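You operate a simulated robot arm through the tools that you are given. There is no shell and no other tool.

You are at the controls of a simulated robot arm. One attempt, no reset.

Task
Change the bar in the carrier that the white card names for the orange-ended bar.
Fine: the old bar goes on the blue rest; push the carrier home and shut the guard; the rack stays locked off.

Only the result counts: the job must be done as asked and must still hold three seconds after the hand-in. Knocking over, shifting, dropping, spilling or breaking anything else fails it.

Robot
A 6-joint arm with a two-finger gripper, fixed in place. Base frame: the origin is on the floor under the middle of its stand, x ahead of it, y to its left, z up. Readings come in m, degrees, newtons and seconds.
It reaches about 1.298 m from its shoulder. Its first joint turns from -149.0 to 149.0 degrees. Payload 1.57 kg.
The TCP is the grasp point between the finger pads, 0.021 m short of the fingertips. In the tool frame z runs along the fingers and y along their closing line. The gripper opens to 0.07 m; its body begins 0.05 m behind the TCP.
Orientation is that of the tool frame in the base frame, as a unit quaternion [w, x, y, z]. With the fingers straight down and closing along the base's y, the tool's x points along the base's -x, its y along +y and its z along -z.

Tools
- The arm moves only by the tool move_arm. Its argument "increments" is a list of rows, each a list of 3 entries, a list of its own where there are three numbers: the turn, a rotation vector about the tool's x, y, z in degrees, then the shift along the tool's x, y, z in cm, then the opening, from 0 (shut) to 1 (fully open). In form: [[[ax, ay, az], [dx, dy, dz], fingers], ...]. A call has 1 to 20 rows; each row is the pose to reach, as a shift and turn from the pose commanded when the call began, along the tool's axes at that moment. Rows are played at 5 a second. More than 0.05 m and 8.6 degrees between two rows, or a gripper value outside its range, and nothing of the call is played. Where a pose cannot be reached the arm comes as near as it can. A force on the tool above 40 N (or 10 N above the force at the start of the call, whichever is more), or a blocked arm, ends the call early, and 0.2 s more pass. Each finger travels about 0.1037 m/s and halts on what it meets, pressing with about 28 N; the grip force reading is that of the motor and also rises with nothing between the fingers. The clock runs only during rows and for 0.2 s after the last one: add rows that repeat a pose to give the fingers time. It gives the time, the measured TCP pose, the force on the tool (base axes), the opening and the grip force at its end, in the units of the frame above (readings bear some noise), with the torque about the TCP (base axes, N m) and any sound that the robot's microphone picked up.
- Cameras (640 x 400 px; columns grow to the right, rows downward): "scene" is fixed at [0.3983, -0.649, 1.3963]; the picture's right is [-0.15, -0.99, 0.00], its down [-0.77, 0.12, -0.63] and it looks along [0.62, -0.09, -0.78] (base axes); focal length 214 px, centre (320, 200). "wrist" rides on the gripper at [0.079, 0.004, -0.081] in the tool frame; the picture's right is [-0.05, 1.00, 0.00], its down [-0.67, -0.03, -0.75] and it looks along [-0.74, -0.04, 0.67] (tool axes); focal length 256 px, centre (320, 200). There is no depth. A picture from a camera that has moved, and an enlarged one, comes with that camera's place and axes in the base frame and with its lens.
- camera(camera): a new picture of that camera. No time passes.
- raise_lower(by): slides the trunk up (or, below 0, down) by that many m; the arm rides with it, the base frame stays. It gives what a move gives, with no picture.
- zoom(camera, box): a new picture of the part [left, top, right, bottom] of that camera's present view, enlarged. No time passes.
- sign_off(): hands the job in; it is judged then, once.

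Nothing tells you positions but the pictures and the camera data. Unless the task says otherwise, let go and move clear before handing in.

The tools are called as name(argument=value, ...) on one line, values as JSON. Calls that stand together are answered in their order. move_arm: Moves the arm, as the interface text tells. Its arguments: {"type":"object","properties":{"increments":{"type":"array"}},"required":["increments"]} The other tools are called the same way: raise_lower (by) moves the trunk up or down; camera (camera) takes a picture; zoom (camera, box) takes an enlarged picture of a part of a camera's view; sign_off () hands the job in.

At the start:

```text
time_s: 0.0
eef_pos: [0.4984, 0.5455, 1.107]
tcp_rot: [0.001, 0.0, 1.0, 0.0]
ft_force: [0.3, 0.0, 0.1]
ft_torque: [-0.02, 0.02, 0.0]
width: 0.0701
grip_force: 0.1
trunk travel left (down, up): [-0.788, 0.182]
```

scene: 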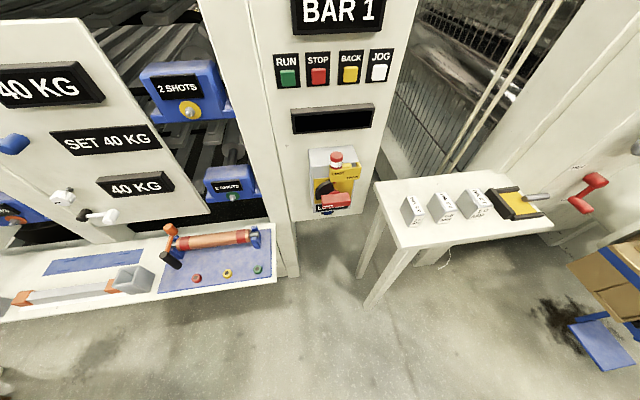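
wrist: 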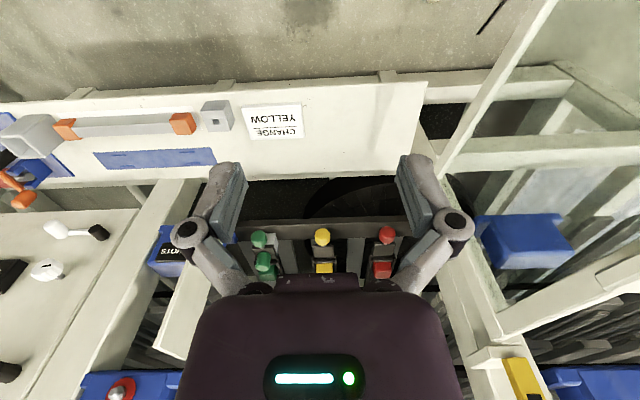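

The gripper hangs over a bench with an orange-ended bar, a blue rest and a white card reading "CHANGE YELLOW". Next I look closer at everything before moving.

camera(camera="wrist")

zoom(camera="wrist", box=[0, 80, 320, 280])

zoom(camera="wrist", box=[160, 160, 480, 360])

zoom(camera="scene", box=[0, 160, 280, 335])

zoom(camera="scene", box=[240, 0, 440, 225])

zoom(camera="scene", box=[0, 0, 280, 240])

```text
taken
camera wrist: at [0.4203, 0.5495, 1.1871], right [0.05, 1.0, 0.0], down [0.66, -0.04, 0.75], along [0.75, -0.04, -0.67], focal length 256 px, centre (320, 200)
```

wrist: 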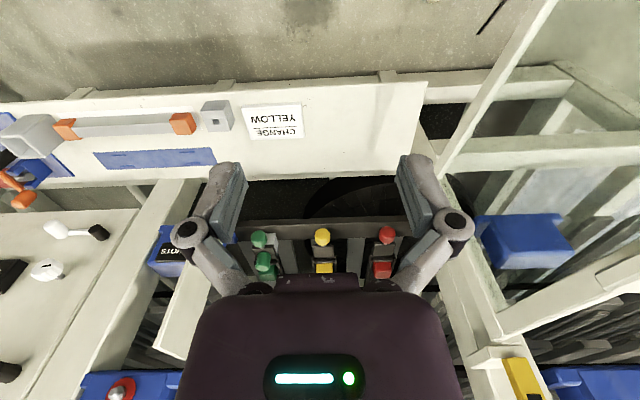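

```text
2.00 times, centred on (160, 180) of wrist
camera zoom: at [0.4203, 0.5495, 1.1871], right [0.05, 1.0, 0.0], down [0.66, -0.04, 0.75], along [0.75, -0.04, -0.67], focal length 512 px, centre (640, 240)
```

zoom: 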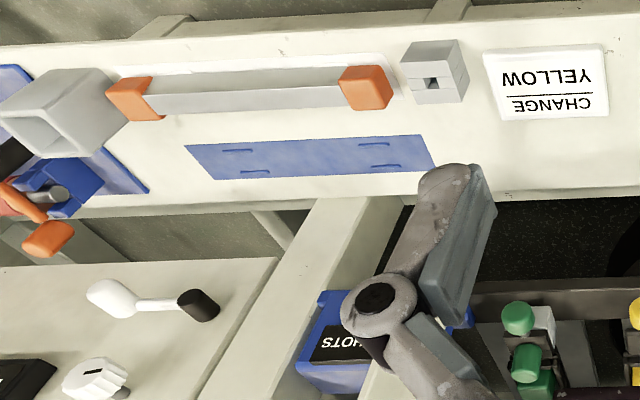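

```text
2.00 times, centred on (320, 260) of wrist
camera zoom: at [0.4203, 0.5495, 1.1871], right [0.05, 1.0, 0.0], down [0.66, -0.04, 0.75], along [0.75, -0.04, -0.67], focal length 512 px, centre (320, 80)
```

zoom: 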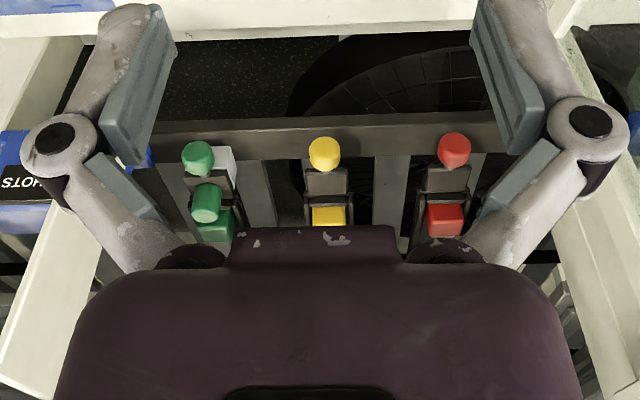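

```text
2.29 times, centred on (140, 248) of scene
camera zoom: at [0.3983, -0.649, 1.3963], right [-0.15, -0.99, 0.0], down [-0.77, 0.12, -0.63], along [0.62, -0.09, -0.78], focal length 490 px, centre (731, 91)
```

zoom: 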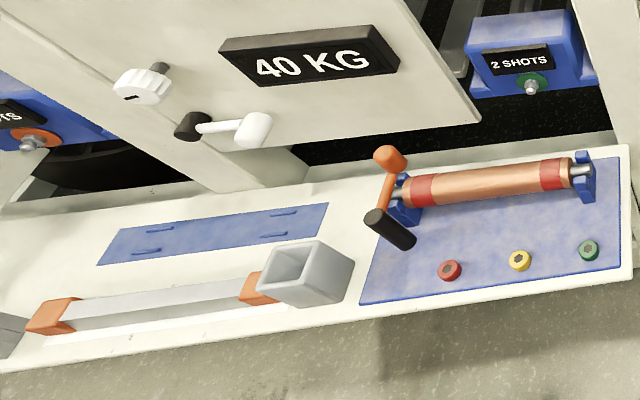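

```text
1.78 times, centred on (340, 112) of scene
camera zoom: at [0.3983, -0.649, 1.3963], right [-0.15, -0.99, 0.0], down [-0.77, 0.12, -0.63], along [0.62, -0.09, -0.78], focal length 381 px, centre (284, 356)
```

zoom: 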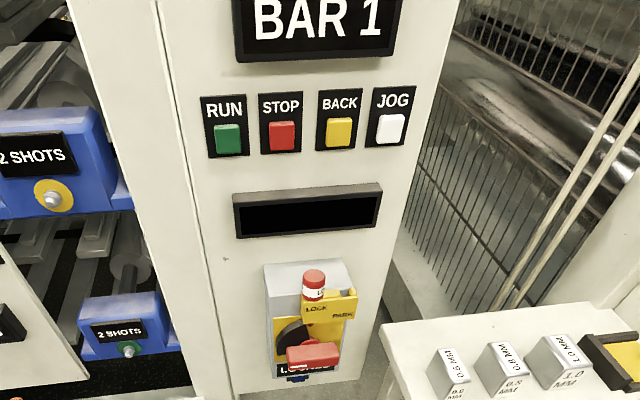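

```text
1.67 times, centred on (140, 120) of scene
camera zoom: at [0.3983, -0.649, 1.3963], right [-0.15, -0.99, 0.0], down [-0.77, 0.12, -0.63], along [0.62, -0.09, -0.78], focal length 358 px, centre (620, 333)
```

zoom: 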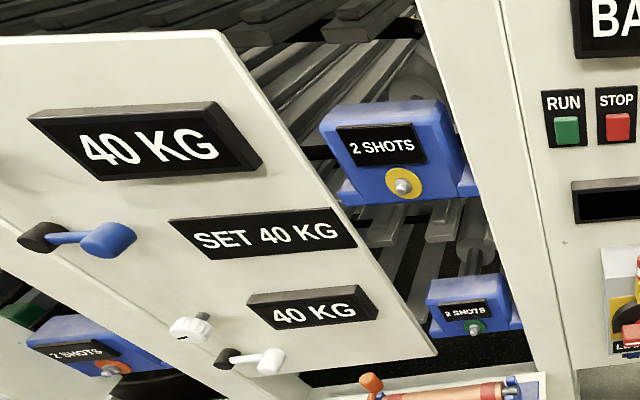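

The wrist view shows green, yellow and red knobs behind the bench, partly hidden by the gripper. I look at a few more parts of the views before moving.

zoom(camera="wrist", box=[400, 80, 640, 400])

zoom(camera="wrist", box=[0, 200, 200, 400])

zoom(camera="scene", box=[280, 130, 400, 230])

zoom(camera="scene", box=[360, 120, 640, 380])

zoom(camera="wrist", box=[0, 60, 240, 210])

```text
1.25 times, centred on (520, 240) of wrist
camera zoom: at [0.4203, 0.5495, 1.1871], right [0.05, 1.0, 0.0], down [0.66, -0.04, 0.75], along [0.75, -0.04, -0.67], focal length 320 px, centre (70, 150)
```

zoom: 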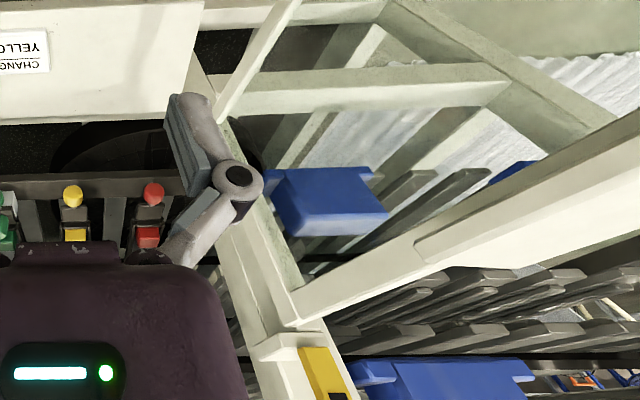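

```text
2.00 times, centred on (100, 300) of wrist
camera zoom: at [0.4203, 0.5495, 1.1871], right [0.05, 1.0, 0.0], down [0.66, -0.04, 0.75], along [0.75, -0.04, -0.67], focal length 512 px, centre (760, 0)
```

zoom: 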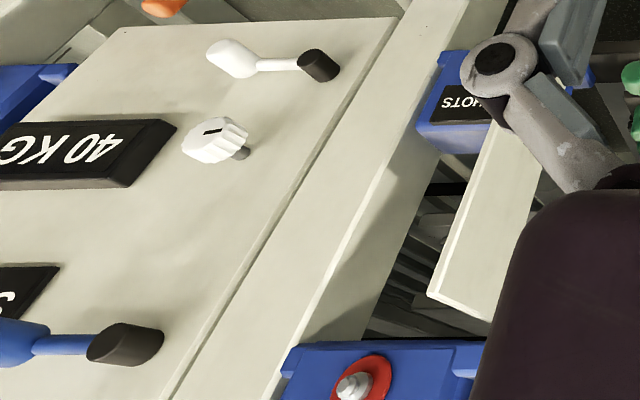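

```text
4.00 times, centred on (340, 180) of scene
camera zoom: at [0.3983, -0.649, 1.3963], right [-0.15, -0.99, 0.0], down [-0.77, 0.12, -0.63], along [0.62, -0.09, -0.78], focal length 858 px, centre (240, 280)
```

zoom: 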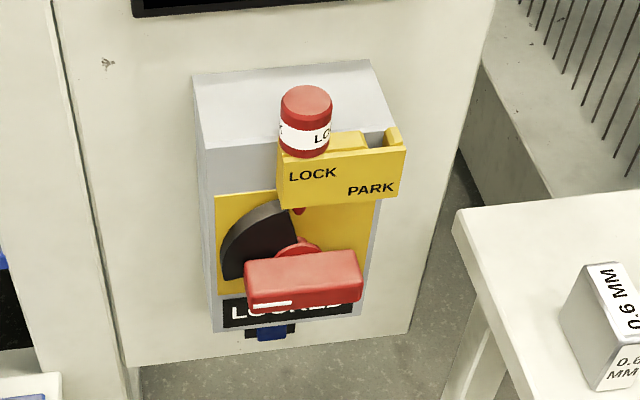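

```text
1.54 times, centred on (500, 250) of scene
camera zoom: at [0.3983, -0.649, 1.3963], right [-0.15, -0.99, 0.0], down [-0.77, 0.12, -0.63], along [0.62, -0.09, -0.78], focal length 330 px, centre (43, 123)
```

zoom: 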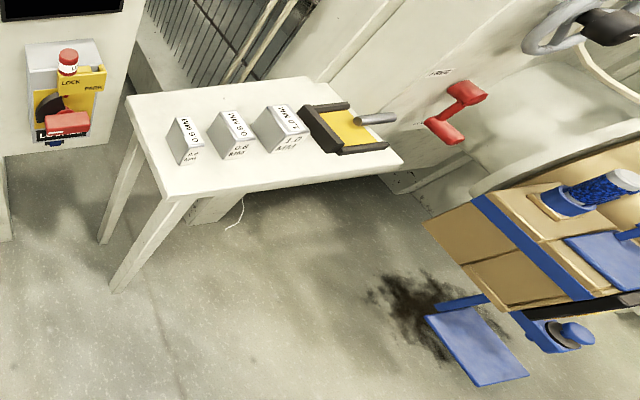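

```text
2.67 times, centred on (120, 135) of wrist
camera zoom: at [0.4203, 0.5495, 1.1871], right [0.05, 1.0, 0.0], down [0.66, -0.04, 0.75], along [0.75, -0.04, -0.67], focal length 683 px, centre (853, 373)
```

zoom: 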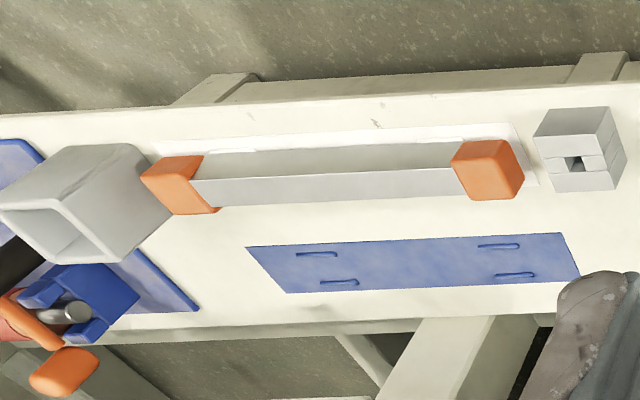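

I take the coloured knobs to be the carriers, behind the bench at about y 0.5. I tilt the gripper back a little and rise so that the wrist camera sees them clear of the fingers.

move_arm(increments=[[[0, 7, 0], [2, 0, -3], 1], [[0, 14, 0], [4, 0, -6], 1], [[0, 21, 0], [6, 0, -9], 1], [[0, 25, 0], [8, 0, -10], 1]])

camera(camera="wrist")

camera(camera="scene")

```text
time_s: 1.0
eef_pos: [0.418, 0.5462, 1.1239]
tcp_rot: [-0.216, 0.0, 0.976, 0.0]
ft_force: [0.1, 0.1, 0.4]
ft_torque: [-0.03, 0.0, 0.01]
width: 0.0699
grip_force: 0.0
out of reach, approached as far as the arm can: row 1, 2, 3, 4
trunk travel left (down, up): [-0.788, 0.182]
```

```text
taken
camera wrist: at [0.381, 0.5494, 1.2307], right [0.05, 1.0, -0.02], down [0.92, -0.04, 0.39], along [0.39, -0.04, -0.92], focal length 256 px, centre (320, 200)
```

wrist: 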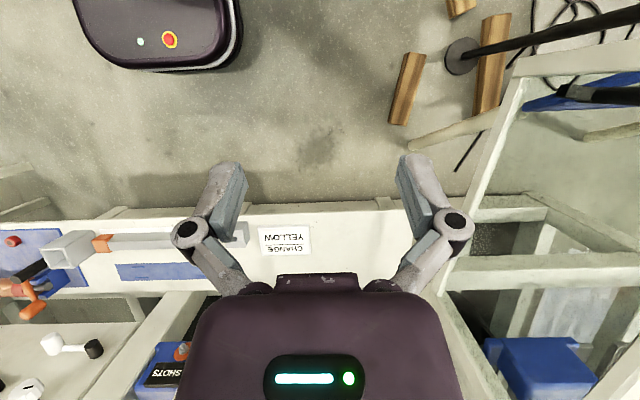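

```text
taken
```

scene: 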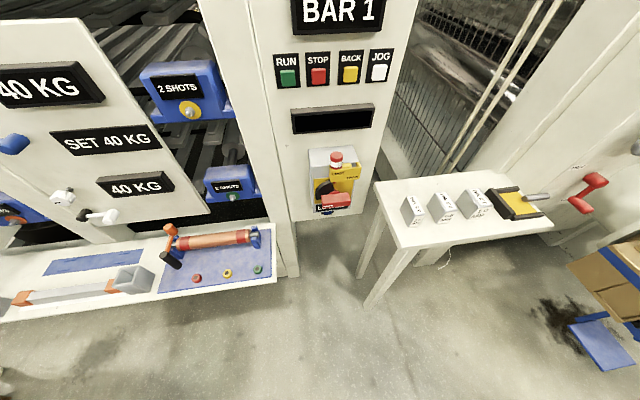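

The wrist picture is upside down relative to the world, so tilting the fingers forward brings the carriers clear of the gripper. I tilt the other way.

move_arm(increments=[[[0, -8, 0], [0, 0, 0], 1], [[0, -16, 0], [0, 0, 0], 1], [[0, -24, 0], [0, 0, 0], 1], [[0, -32, 0], [0, 0, 0], 1], [[0, -40, 0], [0, 0, 0], 1], [[0, -48, 0], [0, 0, 0], 1], [[0, -56, 0], [0, 0, 0], 1]])

camera(camera="wrist")

```text
time_s: 2.6
eef_pos: [0.4191, 0.5459, 1.1336]
tcp_rot: [0.269, 0.002, 0.963, 0.0]
ft_force: [0.0, -0.8, -0.6]
ft_torque: [0.0, -0.06, -0.02]
width: 0.07
grip_force: 0.0
out of reach, approached as far as the arm can: row 1, 2, 3, 4, 5, 6, 7
trunk travel left (down, up): [-0.788, 0.182]
```

```text
taken
camera wrist: at [0.3098, 0.5492, 1.1615], right [0.05, 1.0, 0.03], down [0.18, -0.04, 0.98], along [0.98, -0.04, -0.18], focal length 256 px, centre (320, 200)
```

wrist: 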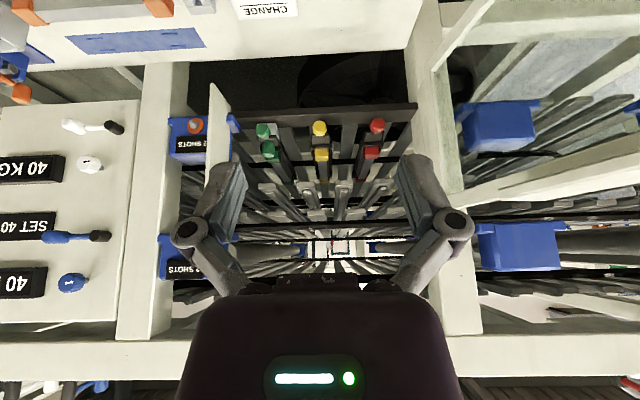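

Now the machine face is in view (upside down): a slot between two posts with coloured carriers. I zoom in.

zoom(camera="wrist", box=[180, 60, 440, 220])

zoom(camera="wrist", box=[200, 70, 320, 170])

zoom(camera="wrist", box=[300, 80, 430, 180])

zoom(camera="wrist", box=[0, 80, 240, 320])

zoom(camera="wrist", box=[400, 0, 640, 320])

```text
2.46 times, centred on (310, 140) of wrist
camera zoom: at [0.3098, 0.5492, 1.1615], right [0.05, 1.0, 0.03], down [0.18, -0.04, 0.98], along [0.98, -0.04, -0.18], focal length 630 px, centre (345, 348)
```

zoom: 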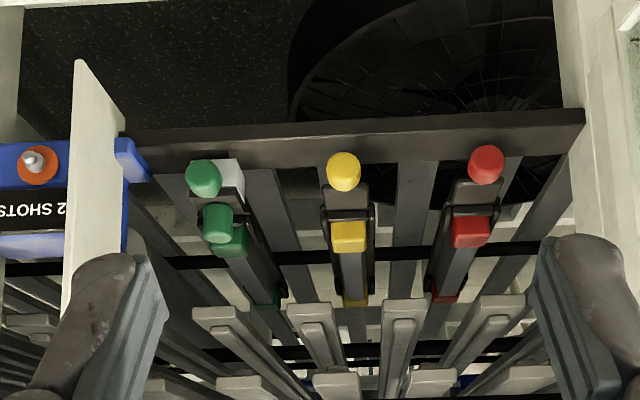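

```text
4.00 times, centred on (260, 120) of wrist
camera zoom: at [0.3098, 0.5492, 1.1615], right [0.05, 1.0, 0.03], down [0.18, -0.04, 0.98], along [0.98, -0.04, -0.18], focal length 1024 px, centre (560, 520)
```

zoom: 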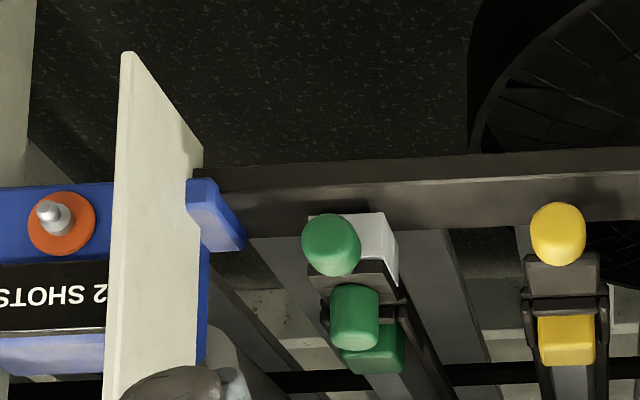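

```text
4.00 times, centred on (365, 130) of wrist
camera zoom: at [0.3098, 0.5492, 1.1615], right [0.05, 1.0, 0.03], down [0.18, -0.04, 0.98], along [0.98, -0.04, -0.18], focal length 1024 px, centre (140, 480)
```

zoom: 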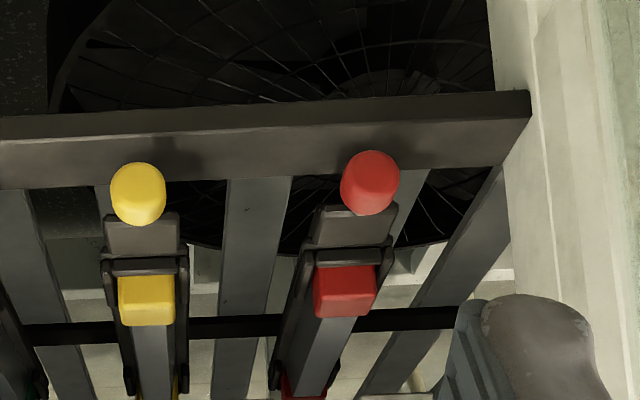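

```text
1.67 times, centred on (120, 200) of wrist
camera zoom: at [0.3098, 0.5492, 1.1615], right [0.05, 1.0, 0.03], down [0.18, -0.04, 0.98], along [0.98, -0.04, -0.18], focal length 427 px, centre (653, 200)
```

zoom: 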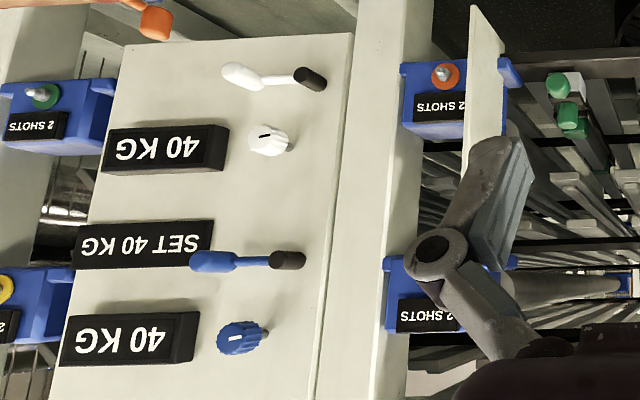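

```text
1.25 times, centred on (520, 160) of wrist
camera zoom: at [0.3098, 0.5492, 1.1615], right [0.05, 1.0, 0.03], down [0.18, -0.04, 0.98], along [0.98, -0.04, -0.18], focal length 320 px, centre (70, 250)
```

zoom: 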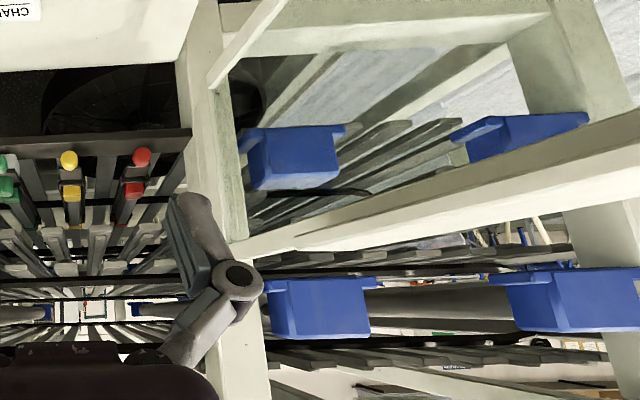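

The carriers are dark channels running along x at about y 0.5, the guard looks like a cream door standing open on their right (-y) side. I lower the trunk for a flatter view and a parallax pair.

raise_lower(by=-0.15)

camera(camera="wrist")

zoom(camera="wrist", box=[180, 40, 440, 220])

```text
time_s: 4.3
eef_pos: [0.4194, 0.5458, 0.9836]
tcp_rot: [0.268, 0.001, 0.963, 0.001]
ft_force: [-0.8, -0.3, -0.4]
ft_torque: [0.0, 0.02, -0.02]
width: 0.07
grip_force: 0.1
trunk travel left (down, up): [-0.638, 0.332]
```

```text
taken
camera wrist: at [0.3102, 0.5492, 1.0115], right [0.05, 1.0, 0.03], down [0.19, -0.04, 0.98], along [0.98, -0.04, -0.19], focal length 256 px, centre (320, 200)
```

wrist: 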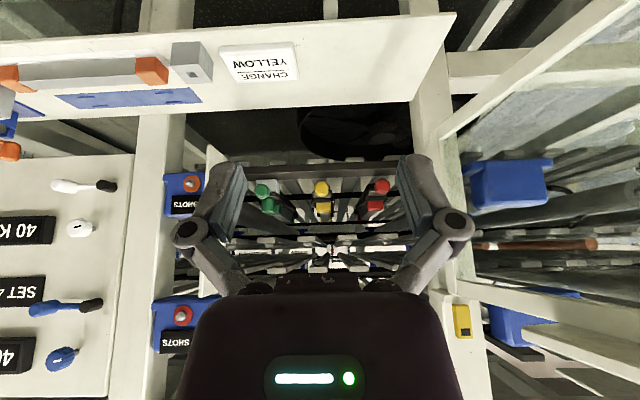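

```text
2.22 times, centred on (310, 130) of wrist
camera zoom: at [0.3102, 0.5492, 1.0115], right [0.05, 1.0, 0.03], down [0.19, -0.04, 0.98], along [0.98, -0.04, -0.19], focal length 569 px, centre (342, 356)
```

zoom: 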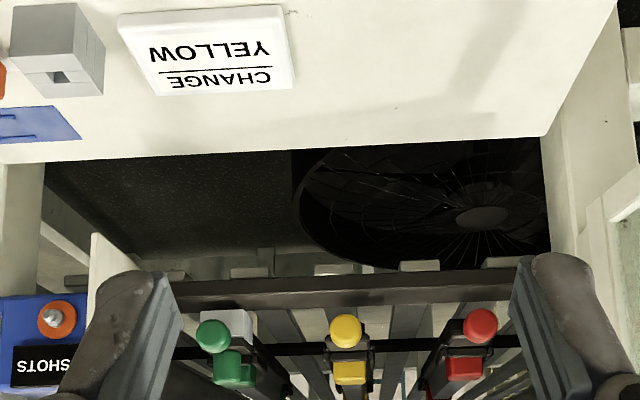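

I now estimate: yellow knob at about (0.88, 0.53, 0.88), green at y 0.39, red at y 0.67, bench top at z 0.66 spanning x 0.67–0.89. I go up and nearer for a detailed view.

raise_lower(by=0.15)

move_arm(increments=[[[0, 0, 0], [-4.1, 0, 2.5], 1], [[0, 0, 0], [-8.2, 0, 5.0], 1], [[0, 0, 0], [-12.3, 0, 7.5], 1], [[0, 0, 0], [-16.4, 0, 10.0], 1], [[0, 0, 0], [-20.5, 0, 12.4], 1]])

camera(camera="wrist")

zoom(camera="wrist", box=[160, 0, 480, 200])

```text
time_s: 6.1
eef_pos: [0.4202, 0.5453, 1.1334]
tcp_rot: [0.268, 0.001, 0.963, 0.0]
ft_force: [-0.2, -0.9, -0.2]
ft_torque: [0.0, 0.01, 0.0]
width: 0.07
grip_force: 0.0
trunk travel left (down, up): [-0.788, 0.182]
```

```text
time_s: 7.3
eef_pos: [0.6607, 0.5403, 1.1326]
tcp_rot: [0.267, 0.001, 0.964, 0.0]
ft_force: [0.5, -0.7, 0.3]
ft_torque: [-0.02, 0.05, 0.0]
width: 0.0702
grip_force: 0.1
out of reach, approached as far as the arm can: row 2
trunk travel left (down, up): [-0.788, 0.182]
```

```text
taken
camera wrist: at [0.5514, 0.545, 1.161], right [0.05, 1.0, 0.03], down [0.19, -0.04, 0.98], along [0.98, -0.04, -0.19], focal length 256 px, centre (320, 200)
```

wrist: 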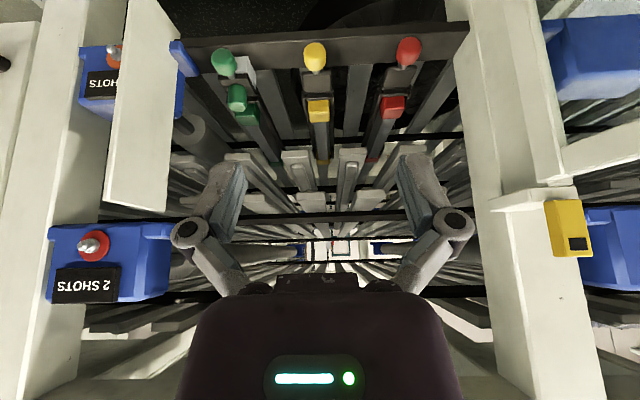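

```text
2.00 times, centred on (320, 100) of wrist
camera zoom: at [0.5514, 0.545, 1.161], right [0.05, 1.0, 0.03], down [0.19, -0.04, 0.98], along [0.98, -0.04, -0.19], focal length 512 px, centre (320, 400)
```

zoom: 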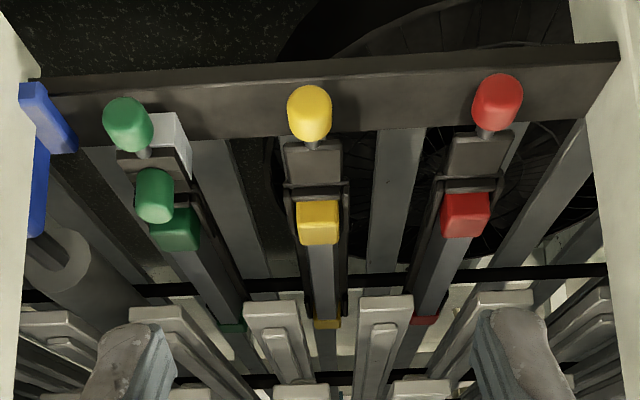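

The knobs and bar ends are clear now; a yellow switch box sits on the right-hand (+y) post and the guard plate on the -y side. I zoom on the guard and the details.

zoom(camera="wrist", box=[0, 0, 240, 300])

zoom(camera="wrist", box=[180, 30, 280, 130])

zoom(camera="wrist", box=[270, 30, 370, 130])

zoom(camera="wrist", box=[440, 100, 640, 300])

zoom(camera="wrist", box=[270, 80, 370, 180])

```text
1.33 times, centred on (120, 150) of wrist
camera zoom: at [0.5514, 0.545, 1.161], right [0.05, 1.0, 0.03], down [0.19, -0.04, 0.98], along [0.98, -0.04, -0.19], focal length 341 px, centre (587, 267)
```

zoom: 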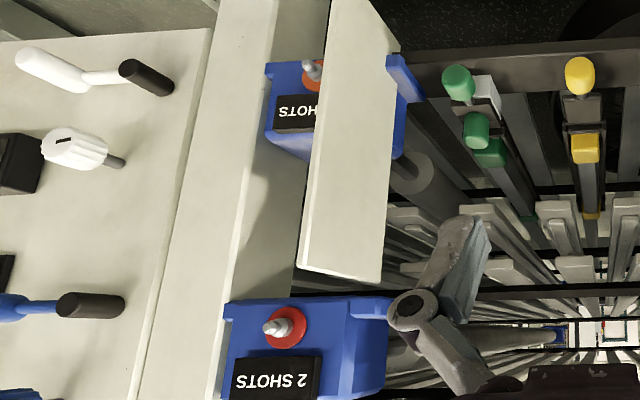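

```text
4.00 times, centred on (230, 80) of wrist
camera zoom: at [0.5514, 0.545, 1.161], right [0.05, 1.0, 0.03], down [0.19, -0.04, 0.98], along [0.98, -0.04, -0.19], focal length 1024 px, centre (680, 680)
```

zoom: 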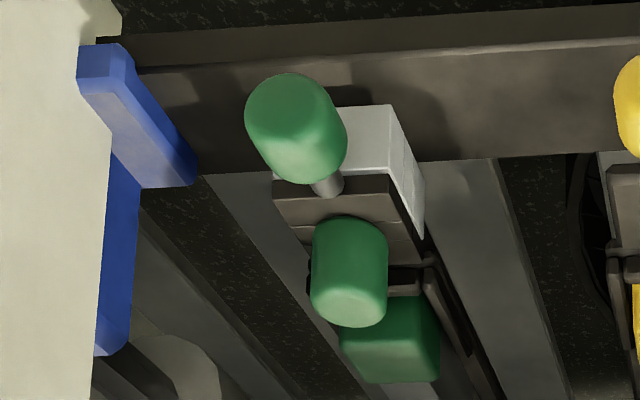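

```text
4.00 times, centred on (320, 80) of wrist
camera zoom: at [0.5514, 0.545, 1.161], right [0.05, 1.0, 0.03], down [0.19, -0.04, 0.98], along [0.98, -0.04, -0.19], focal length 1024 px, centre (320, 680)
```

zoom: 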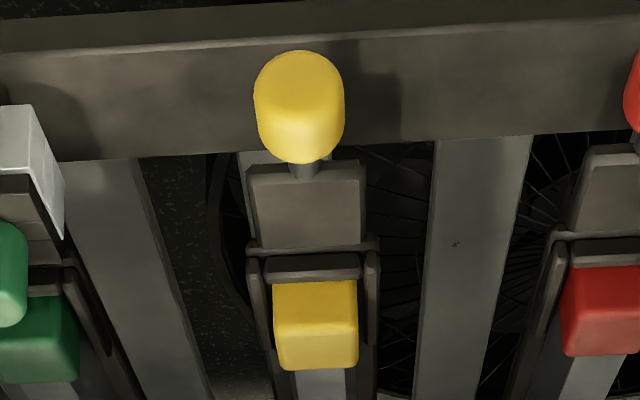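

```text
2.00 times, centred on (540, 200) of wrist
camera zoom: at [0.5514, 0.545, 1.161], right [0.05, 1.0, 0.03], down [0.19, -0.04, 0.98], along [0.98, -0.04, -0.19], focal length 512 px, centre (-120, 200)
```

zoom: 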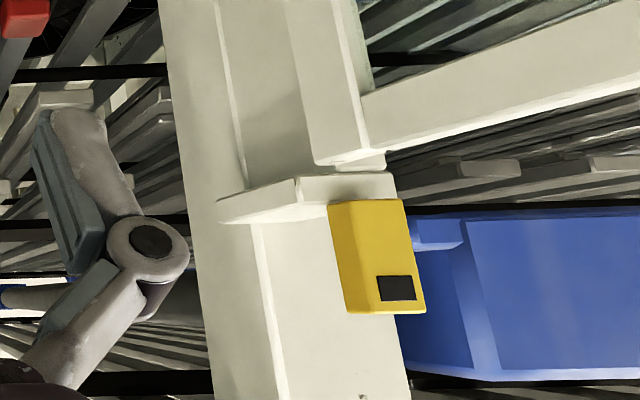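

```text
4.00 times, centred on (320, 130) of wrist
camera zoom: at [0.5514, 0.545, 1.161], right [0.05, 1.0, 0.03], down [0.19, -0.04, 0.98], along [0.98, -0.04, -0.19], focal length 1024 px, centre (320, 480)
```

zoom: 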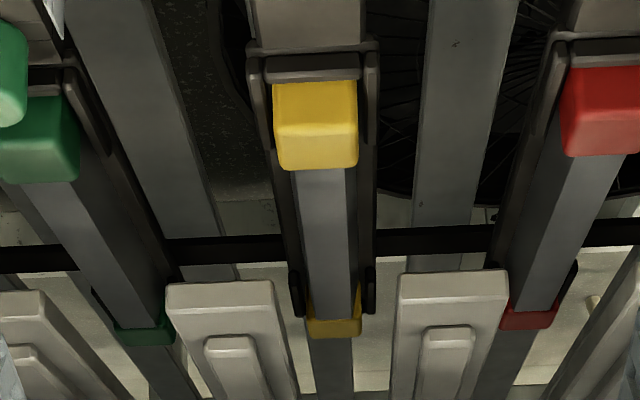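

The guard on the -y side appears to be a small plate only 0.11 m wide, so I want to see the +y side for the real guard. I yaw the camera that way and back off.

move_arm(increments=[[[-2.6, 0, -4.3], [2.6, 3, -1.6], 1], [[-5.2, 0, -8.6], [5.2, 6, -3.2], 1], [[-7.8, 0, -12.8], [7.8, 9, -4.8], 1], [[-10.4, 0, -17.1], [10.4, 12, -6.4], 1], [[-12.95, 0, -21.4], [12.8, 15, -7.8], 1]])

camera(camera="wrist")

zoom(camera="wrist", box=[320, 0, 640, 240])

zoom(camera="wrist", box=[0, 0, 320, 240])

```text
time_s: 8.5
eef_pos: [0.5091, 0.695, 1.1339]
tcp_rot: [0.262, -0.209, 0.94, 0.059]
ft_force: [-0.2, 0.2, 0.4]
ft_torque: [-0.02, 0.03, 0.03]
width: 0.0698
grip_force: 0.0
trunk travel left (down, up): [-0.788, 0.182]
```

```text
taken
camera wrist: at [0.4085, 0.651, 1.1613], right [-0.38, 0.92, 0.03], down [0.18, 0.04, 0.98], along [0.91, 0.38, -0.19], focal length 256 px, centre (320, 200)
```

wrist: 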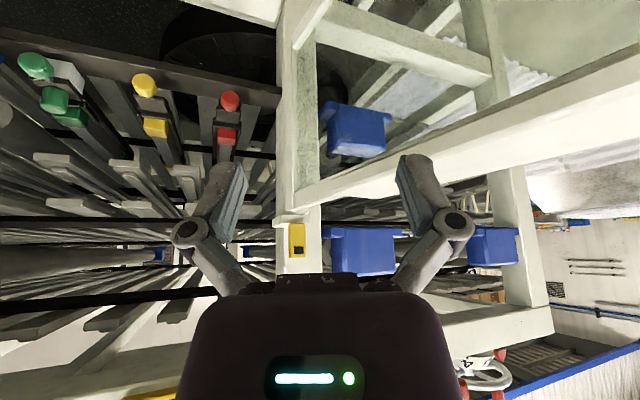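

```text
1.67 times, centred on (480, 120) of wrist
camera zoom: at [0.4085, 0.651, 1.1613], right [-0.38, 0.92, 0.03], down [0.18, 0.04, 0.98], along [0.91, 0.38, -0.19], focal length 427 px, centre (53, 333)
```

zoom: 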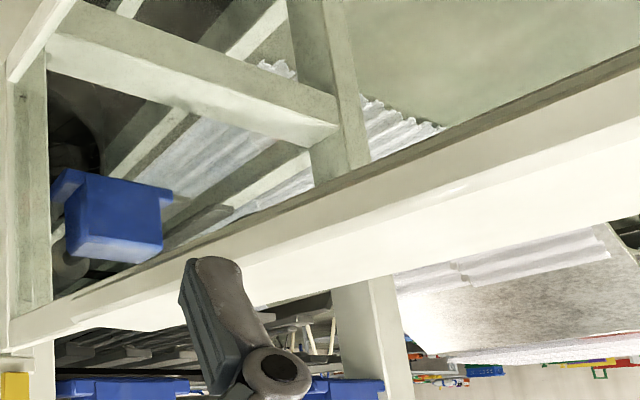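

```text
1.67 times, centred on (160, 120) of wrist
camera zoom: at [0.4085, 0.651, 1.1613], right [-0.38, 0.92, 0.03], down [0.18, 0.04, 0.98], along [0.91, 0.38, -0.19], focal length 427 px, centre (587, 333)
```

zoom: 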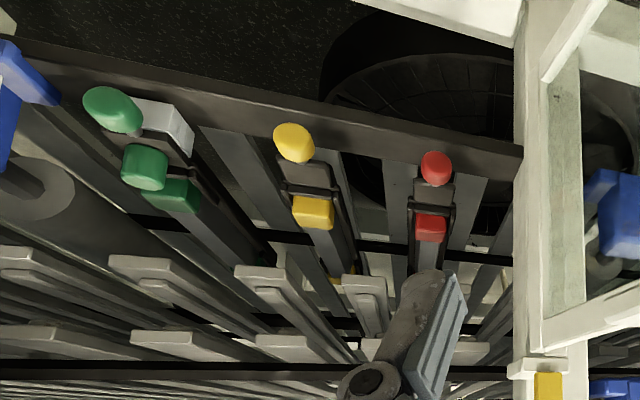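

I found it: a big cream gate hinged on the +y post near (0.80, 0.77), standing open towards the robot with its top at about z 1.10 — that's the guard. I turn further to see its free end and frame.

move_arm(increments=[[[-3, 0, -5], [2.9, -2.9, -1.75], 1], [[-6, 0, -10], [5.8, -5.8, -3.5], 1], [[-9, 0, -15], [8.7, -8.7, -5.25], 1], [[-12, 0, -20], [11.6, -11.6, -7.0], 1], [[-15.1, 0, -25], [14.5, -14.5, -8.75], 1], [[-18.1, 0, -29.9], [17.3, -17.5, -10.5], 1]])

camera(camera="wrist")

zoom(camera="wrist", box=[200, 0, 640, 275])

```text
time_s: 9.9
eef_pos: [0.4085, 0.4585, 1.1329]
tcp_rot: [0.232, -0.481, 0.835, 0.134]
ft_force: [0.7, -0.2, 0.2]
ft_torque: [-0.03, 0.01, -0.01]
width: 0.0699
grip_force: 0.1
out of reach, approached as far as the arm can: row 6
trunk travel left (down, up): [-0.788, 0.182]
```

```text
taken
camera wrist: at [0.352, 0.365, 1.1613], right [-0.84, 0.54, 0.03], down [0.13, 0.14, 0.98], along [0.52, 0.83, -0.19], focal length 256 px, centre (320, 200)
```

wrist: 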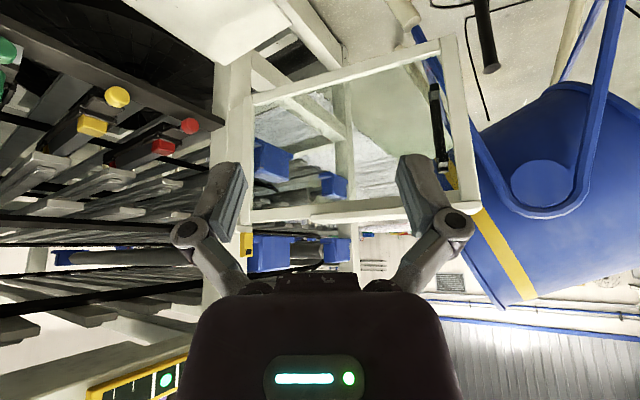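

```text
1.45 times, centred on (420, 138) of wrist
camera zoom: at [0.352, 0.365, 1.1613], right [-0.84, 0.54, 0.03], down [0.13, 0.14, 0.98], along [0.52, 0.83, -0.19], focal length 372 px, centre (174, 291)
```

zoom: 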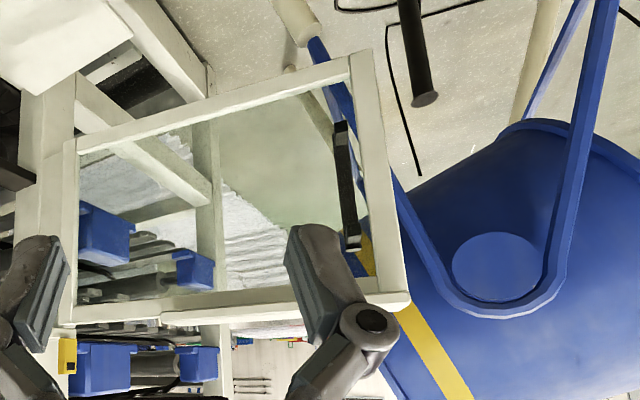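

The guard is a framed window about 0.46 m wide, z 0.75–1.10, open about 104°, with a black bar handle near its free edge. Now a close zoom on the carriers from this side angle.

zoom(camera="wrist", box=[0, 30, 240, 180])

zoom(camera="wrist", box=[60, 70, 160, 150])

zoom(camera="wrist", box=[400, 20, 520, 250])

```text
2.67 times, centred on (120, 105) of wrist
camera zoom: at [0.352, 0.365, 1.1613], right [-0.84, 0.54, 0.03], down [0.13, 0.14, 0.98], along [0.52, 0.83, -0.19], focal length 683 px, centre (853, 453)
```

zoom: 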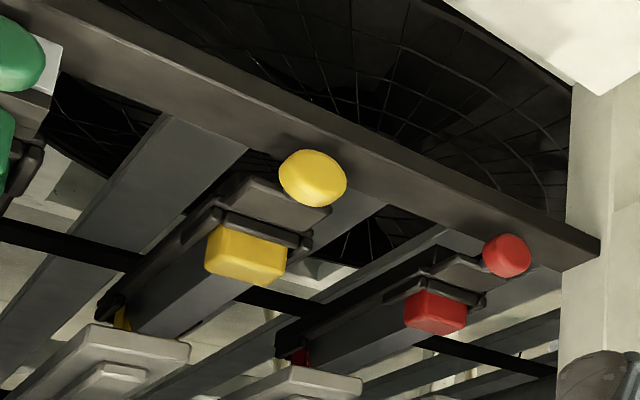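

```text
5.00 times, centred on (110, 110) of wrist
camera zoom: at [0.352, 0.365, 1.1613], right [-0.84, 0.54, 0.03], down [0.13, 0.14, 0.98], along [0.52, 0.83, -0.19], focal length 1280 px, centre (1370, 650)
```

zoom: 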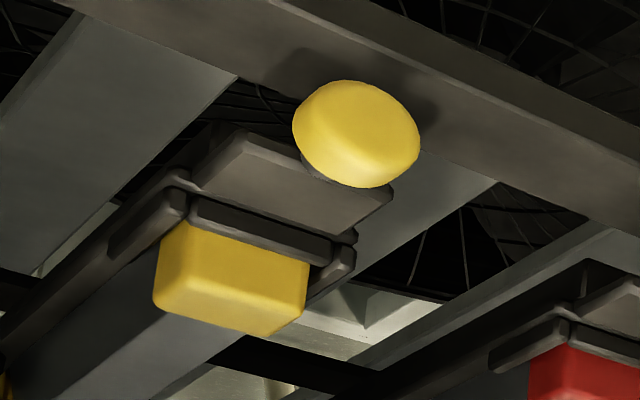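

```text
1.74 times, centred on (460, 135) of wrist
camera zoom: at [0.352, 0.365, 1.1613], right [-0.84, 0.54, 0.03], down [0.13, 0.14, 0.98], along [0.52, 0.83, -0.19], focal length 445 px, centre (76, 313)
```

zoom: 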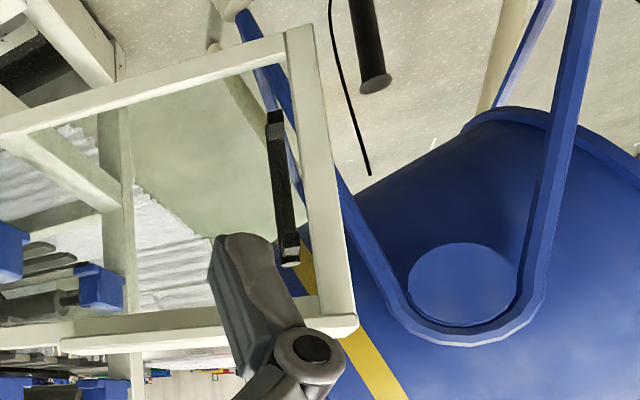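

The knob points towards the robot on a short stem, with the bar standing proud in the channel. I now turn back to face forward and look at the bench items and carriers from above.

move_arm(increments=[[[3.9, 0, 6.4], [-1.4, -1.1, 0.85], 1], [[7.8, 0, 12.8], [-2.8, -2.2, 1.7], 1], [[11.7, 0, 19.2], [-4.2, -3.2, 2.5], 1], [[15.5, 0, 25.6], [-5.6, -4.3, 3.4], 1], [[19.4, 0, 32.1], [-7.0, -5.4, 4.2], 1], [[23.3, 0, 38.5], [-8.4, -6.5, 5.1], 1], [[27.2, 0, 44.9], [-9.8, -7.5, 5.9], 1], [[31.1, 0, 51.3], [-11.2, -8.6, 6.8], 1]])

```text
time_s: 11.7
eef_pos: [0.5474, 0.5312, 1.1344]
tcp_rot: [0.268, 0.002, 0.963, 0.0]
ft_force: [-0.2, -0.3, -0.8]
ft_torque: [0.0, 0.03, 0.02]
width: 0.07
grip_force: 0.1
trunk travel left (down, up): [-0.788, 0.182]
```

Next I swing over to look down at the bench items with the fingers pointing straight down.

move_arm(increments=[[[0, 3.5, 0], [0.9, -4.5, -0.55], 1], [[0, 7, 0], [1.8, -9, -1.1], 1], [[0, 10.5, 0], [2.8, -13.5, -1.65], 1], [[0, 14, 0], [3.7, -18, -2.2], 1], [[0, 17.5, 0], [4.6, -22.5, -2.8], 1], [[0, 21, 0], [5.5, -27, -3.3], 1], [[0, 24.5, 0], [6.5, -31.5, -3.9], 1], [[0, 28, 0], [7.4, -36, -4.5], 1], [[0, 31.2, 0], [8.3, -40.5, -5], 1]])

camera(camera="wrist")

zoom(camera="wrist", box=[130, 60, 500, 260])

camera(camera="scene")

```text
time_s: 13.7
eef_pos: [0.5154, 0.1465, 1.1073]
tcp_rot: [-0.002, 0.0, 1.0, 0.0]
ft_force: [-0.1, 0.6, 0.7]
ft_torque: [0.0, 0.0, 0.01]
width: 0.0698
grip_force: 0.0
out of reach, approached as far as the arm can: row 1, 2, 3, 4, 5, 6, 7, 8, 9
trunk travel left (down, up): [-0.788, 0.182]
```

```text
taken
camera wrist: at [0.4362, 0.1497, 1.1878], right [0.05, 1.0, 0.0], down [0.67, -0.04, 0.74], along [0.74, -0.04, -0.67], focal length 256 px, centre (320, 200)
```

wrist: 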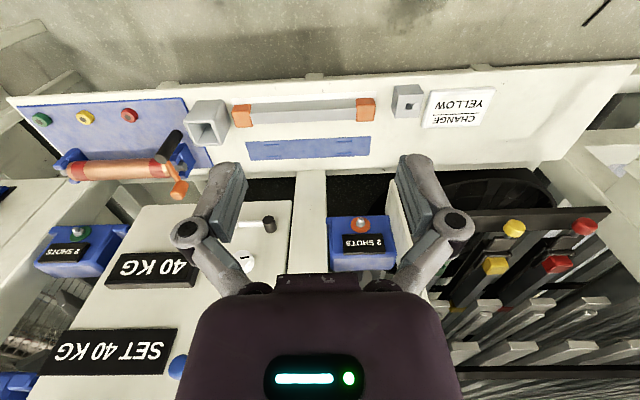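

```text
1.73 times, centred on (315, 160) of wrist
camera zoom: at [0.4362, 0.1497, 1.1878], right [0.05, 1.0, 0.0], down [0.67, -0.04, 0.74], along [0.74, -0.04, -0.67], focal length 443 px, centre (329, 269)
```

zoom: 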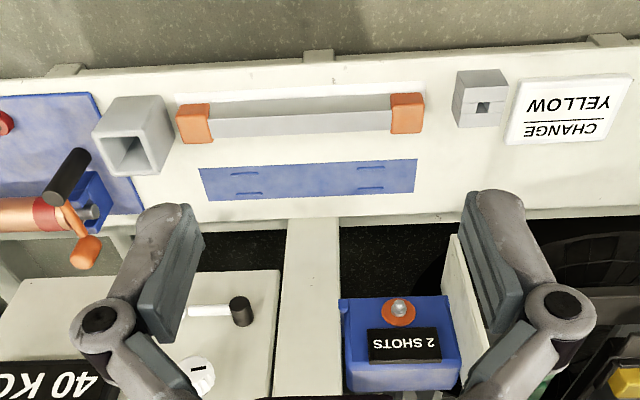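

```text
taken
```

scene: 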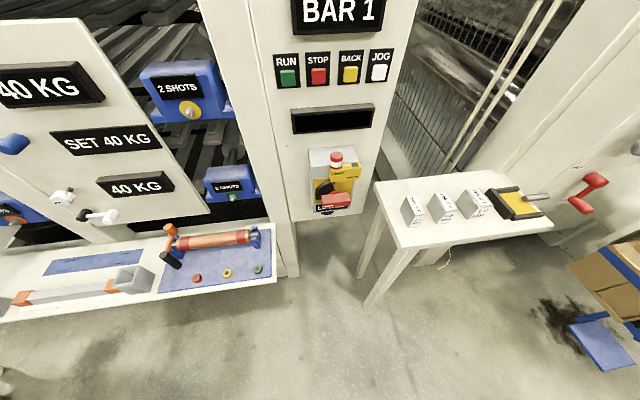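

From above the bench is clear: orange bar along y at about x 0.71, blue rest at about (0.83, 0.10), card, and other items to leave alone. I drop the trunk 0.1 m and go in front of the yellow carrier.

raise_lower(by=-0.1)

move_arm(increments=[[[0, 0, 0], [-2.4, 3.85, 0], 1], [[0, 0, 0], [-4.8, 7.7, 0], 1], [[0, 0, 0], [-7.2, 11.5, 0], 1], [[0, 0, 0], [-9.6, 15.4, 0], 1], [[0, 0, 0], [-12, 19.2, 0], 1], [[0, 0, 0], [-14.4, 23.1, 0], 1], [[0, 0, 0], [-16.8, 27, 0], 1], [[0, 0, 0], [-19.2, 30.8, 0], 1], [[0, 0, 0], [-21.6, 34.7, 0], 1], [[0, 0, 0], [-24, 38.5, 0], 1]])

camera(camera="wrist")

zoom(camera="wrist", box=[240, 20, 400, 240])

```text
time_s: 15.0
eef_pos: [0.5146, 0.1463, 1.0067]
tcp_rot: [-0.002, 0.001, 1.0, 0.0]
ft_force: [0.2, -0.2, -0.4]
ft_torque: [0.03, 0.0, 0.01]
width: 0.0698
grip_force: 0.0
trunk travel left (down, up): [-0.688, 0.282]
```

```text
time_s: 17.2
eef_pos: [0.7579, 0.5325, 1.0056]
tcp_rot: [-0.002, 0.001, 1.0, 0.0]
ft_force: [0.1, 0.4, -0.5]
ft_torque: [-0.01, -0.03, 0.01]
width: 0.0698
grip_force: 0.0
trunk travel left (down, up): [-0.688, 0.282]
```

```text
taken
camera wrist: at [0.6789, 0.536, 1.0871], right [0.05, 1.0, 0.0], down [0.67, -0.04, 0.74], along [0.74, -0.04, -0.67], focal length 256 px, centre (320, 200)
```

wrist: 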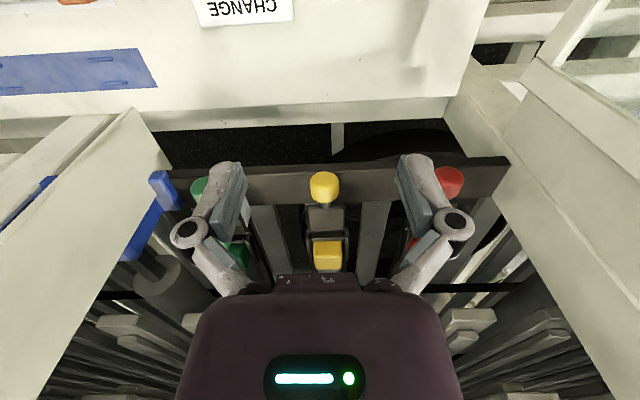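

```text
1.82 times, centred on (320, 130) of wrist
camera zoom: at [0.6789, 0.536, 1.0871], right [0.05, 1.0, 0.0], down [0.67, -0.04, 0.74], along [0.74, -0.04, -0.67], focal length 465 px, centre (320, 327)
```

zoom: 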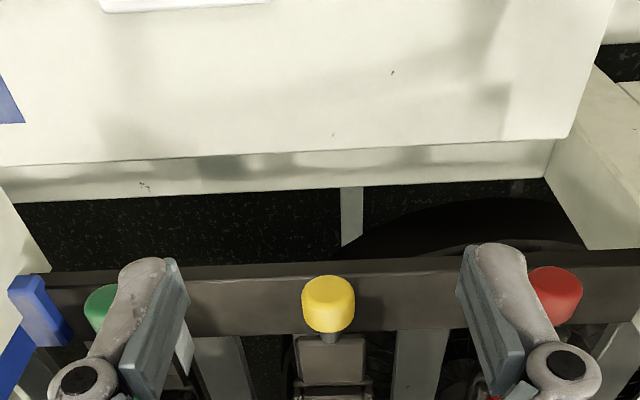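

The yellow knob now works out at about (0.895, 0.529, 0.868). I move above it and check alignment before descending.

move_arm(increments=[[[0, 0, 0], [-4.3, -0.1, 1.8], 1], [[0, 0, 0], [-8.6, -0.2, 3.6], 1], [[0, 0, 0], [-13, -0.35, 5.5], 1]])

camera(camera="wrist")

zoom(camera="wrist", box=[200, 60, 440, 260])

```text
time_s: 18.0
eef_pos: [0.8867, 0.5246, 1.0074]
tcp_rot: [-0.003, 0.001, 1.0, 0.0]
ft_force: [-0.3, -0.7, -0.2]
ft_torque: [0.03, 0.05, 0.01]
width: 0.0701
grip_force: 0.0
out of reach, approached as far as the arm can: row 1, 2, 3
trunk travel left (down, up): [-0.688, 0.282]
```

```text
taken
camera wrist: at [0.8088, 0.5291, 1.0871], right [0.06, 1.0, 0.0], down [0.67, -0.04, 0.74], along [0.74, -0.04, -0.67], focal length 256 px, centre (320, 200)
```

wrist: 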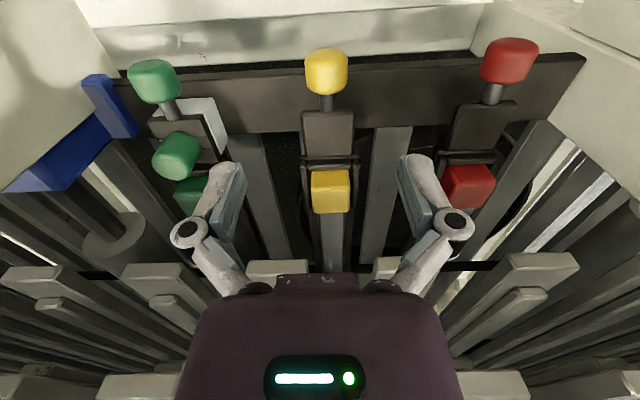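

```text
2.00 times, centred on (320, 160) of wrist
camera zoom: at [0.8088, 0.5291, 1.0871], right [0.06, 1.0, 0.0], down [0.67, -0.04, 0.74], along [0.74, -0.04, -0.67], focal length 512 px, centre (320, 280)
```

zoom: 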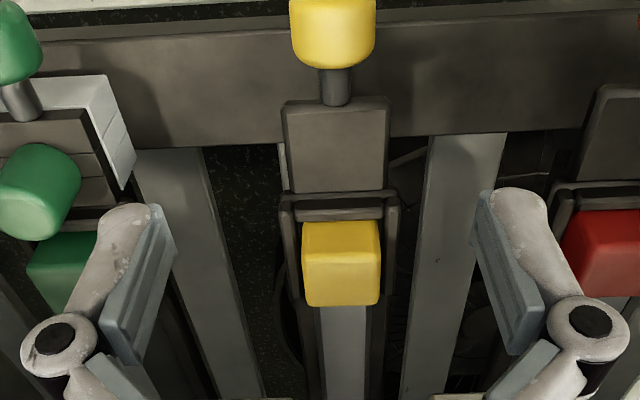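

The arm was at its reach limit going down, so I lower with the trunk instead: first a small correction sideways, then down partway.

raise_lower(by=-0.08)

camera(camera="wrist")

```text
time_s: 19.2
eef_pos: [0.886, 0.5252, 0.9268]
tcp_rot: [-0.002, 0.002, 1.0, 0.0]
ft_force: [0.3, -0.3, 1.1]
ft_torque: [0.0, 0.03, 0.0]
width: 0.0701
grip_force: 0.1
trunk travel left (down, up): [-0.608, 0.362]
```

```text
taken
camera wrist: at [0.8074, 0.5292, 1.0077], right [0.06, 1.0, 0.0], down [0.67, -0.04, 0.74], along [0.74, -0.04, -0.67], focal length 256 px, centre (320, 200)
```

wrist: 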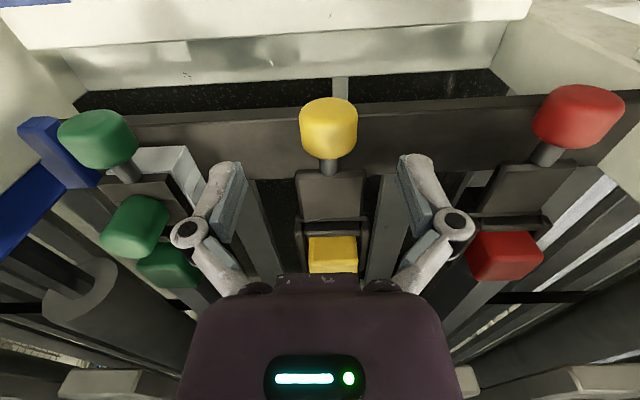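

The knob sits at about (0.893, 0.530, 0.872). I shift a few millimetres and go down 28 mm, then check.

move_arm(increments=[[[0, 0, 0], [-0.6, 0.45, 1.4], 1], [[0, 0, 0], [-0.6, 0.45, 2.8], 1]])

camera(camera="wrist")

```text
time_s: 19.8
eef_pos: [0.891, 0.5293, 0.9264]
tcp_rot: [-0.002, 0.001, 1.0, 0.0]
ft_force: [-0.8, -1.1, 0.0]
ft_torque: [-0.01, 0.02, -0.01]
width: 0.0702
grip_force: 0.2
out of reach, approached as far as the arm can: row 1, 2
trunk travel left (down, up): [-0.608, 0.362]
```

```text
taken
camera wrist: at [0.8133, 0.534, 1.0076], right [0.06, 1.0, 0.0], down [0.67, -0.04, 0.74], along [0.74, -0.04, -0.67], focal length 256 px, centre (320, 200)
```

wrist: 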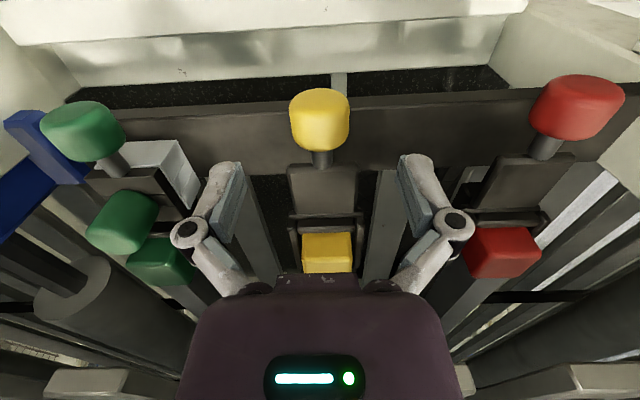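

Vertical travel here comes best from the trunk, so I lower it 54 mm to bring the open fingers around the yellow knob.

raise_lower(by=-0.054)

camera(camera="wrist")

zoom(camera="wrist", box=[200, 80, 440, 280])

```text
time_s: 20.8
eef_pos: [0.8918, 0.5299, 0.8718]
tcp_rot: [-0.001, 0.001, 1.0, 0.0]
ft_force: [-0.8, 0.1, -0.6]
ft_torque: [-0.01, 0.0, 0.03]
width: 0.07
grip_force: 0.0
trunk travel left (down, up): [-0.554, 0.416]
```

```text
taken
camera wrist: at [0.8131, 0.5339, 0.9537], right [0.06, 1.0, 0.0], down [0.67, -0.04, 0.74], along [0.74, -0.04, -0.67], focal length 256 px, centre (320, 200)
```

wrist: 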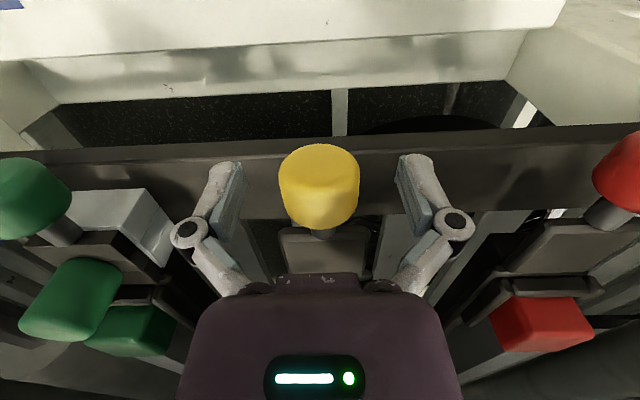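

```text
2.00 times, centred on (320, 180) of wrist
camera zoom: at [0.8131, 0.5339, 0.9537], right [0.06, 1.0, 0.0], down [0.67, -0.04, 0.74], along [0.74, -0.04, -0.67], focal length 512 px, centre (320, 240)
```

zoom: 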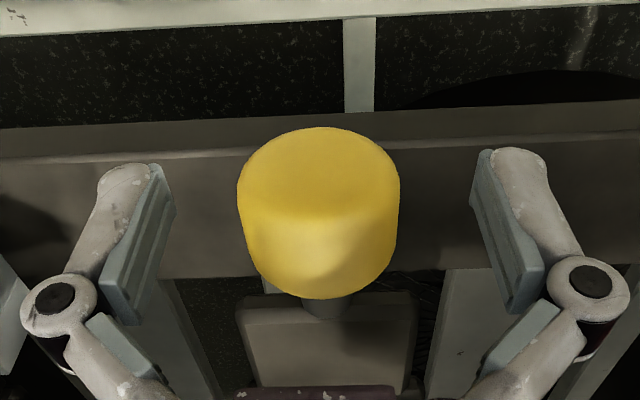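

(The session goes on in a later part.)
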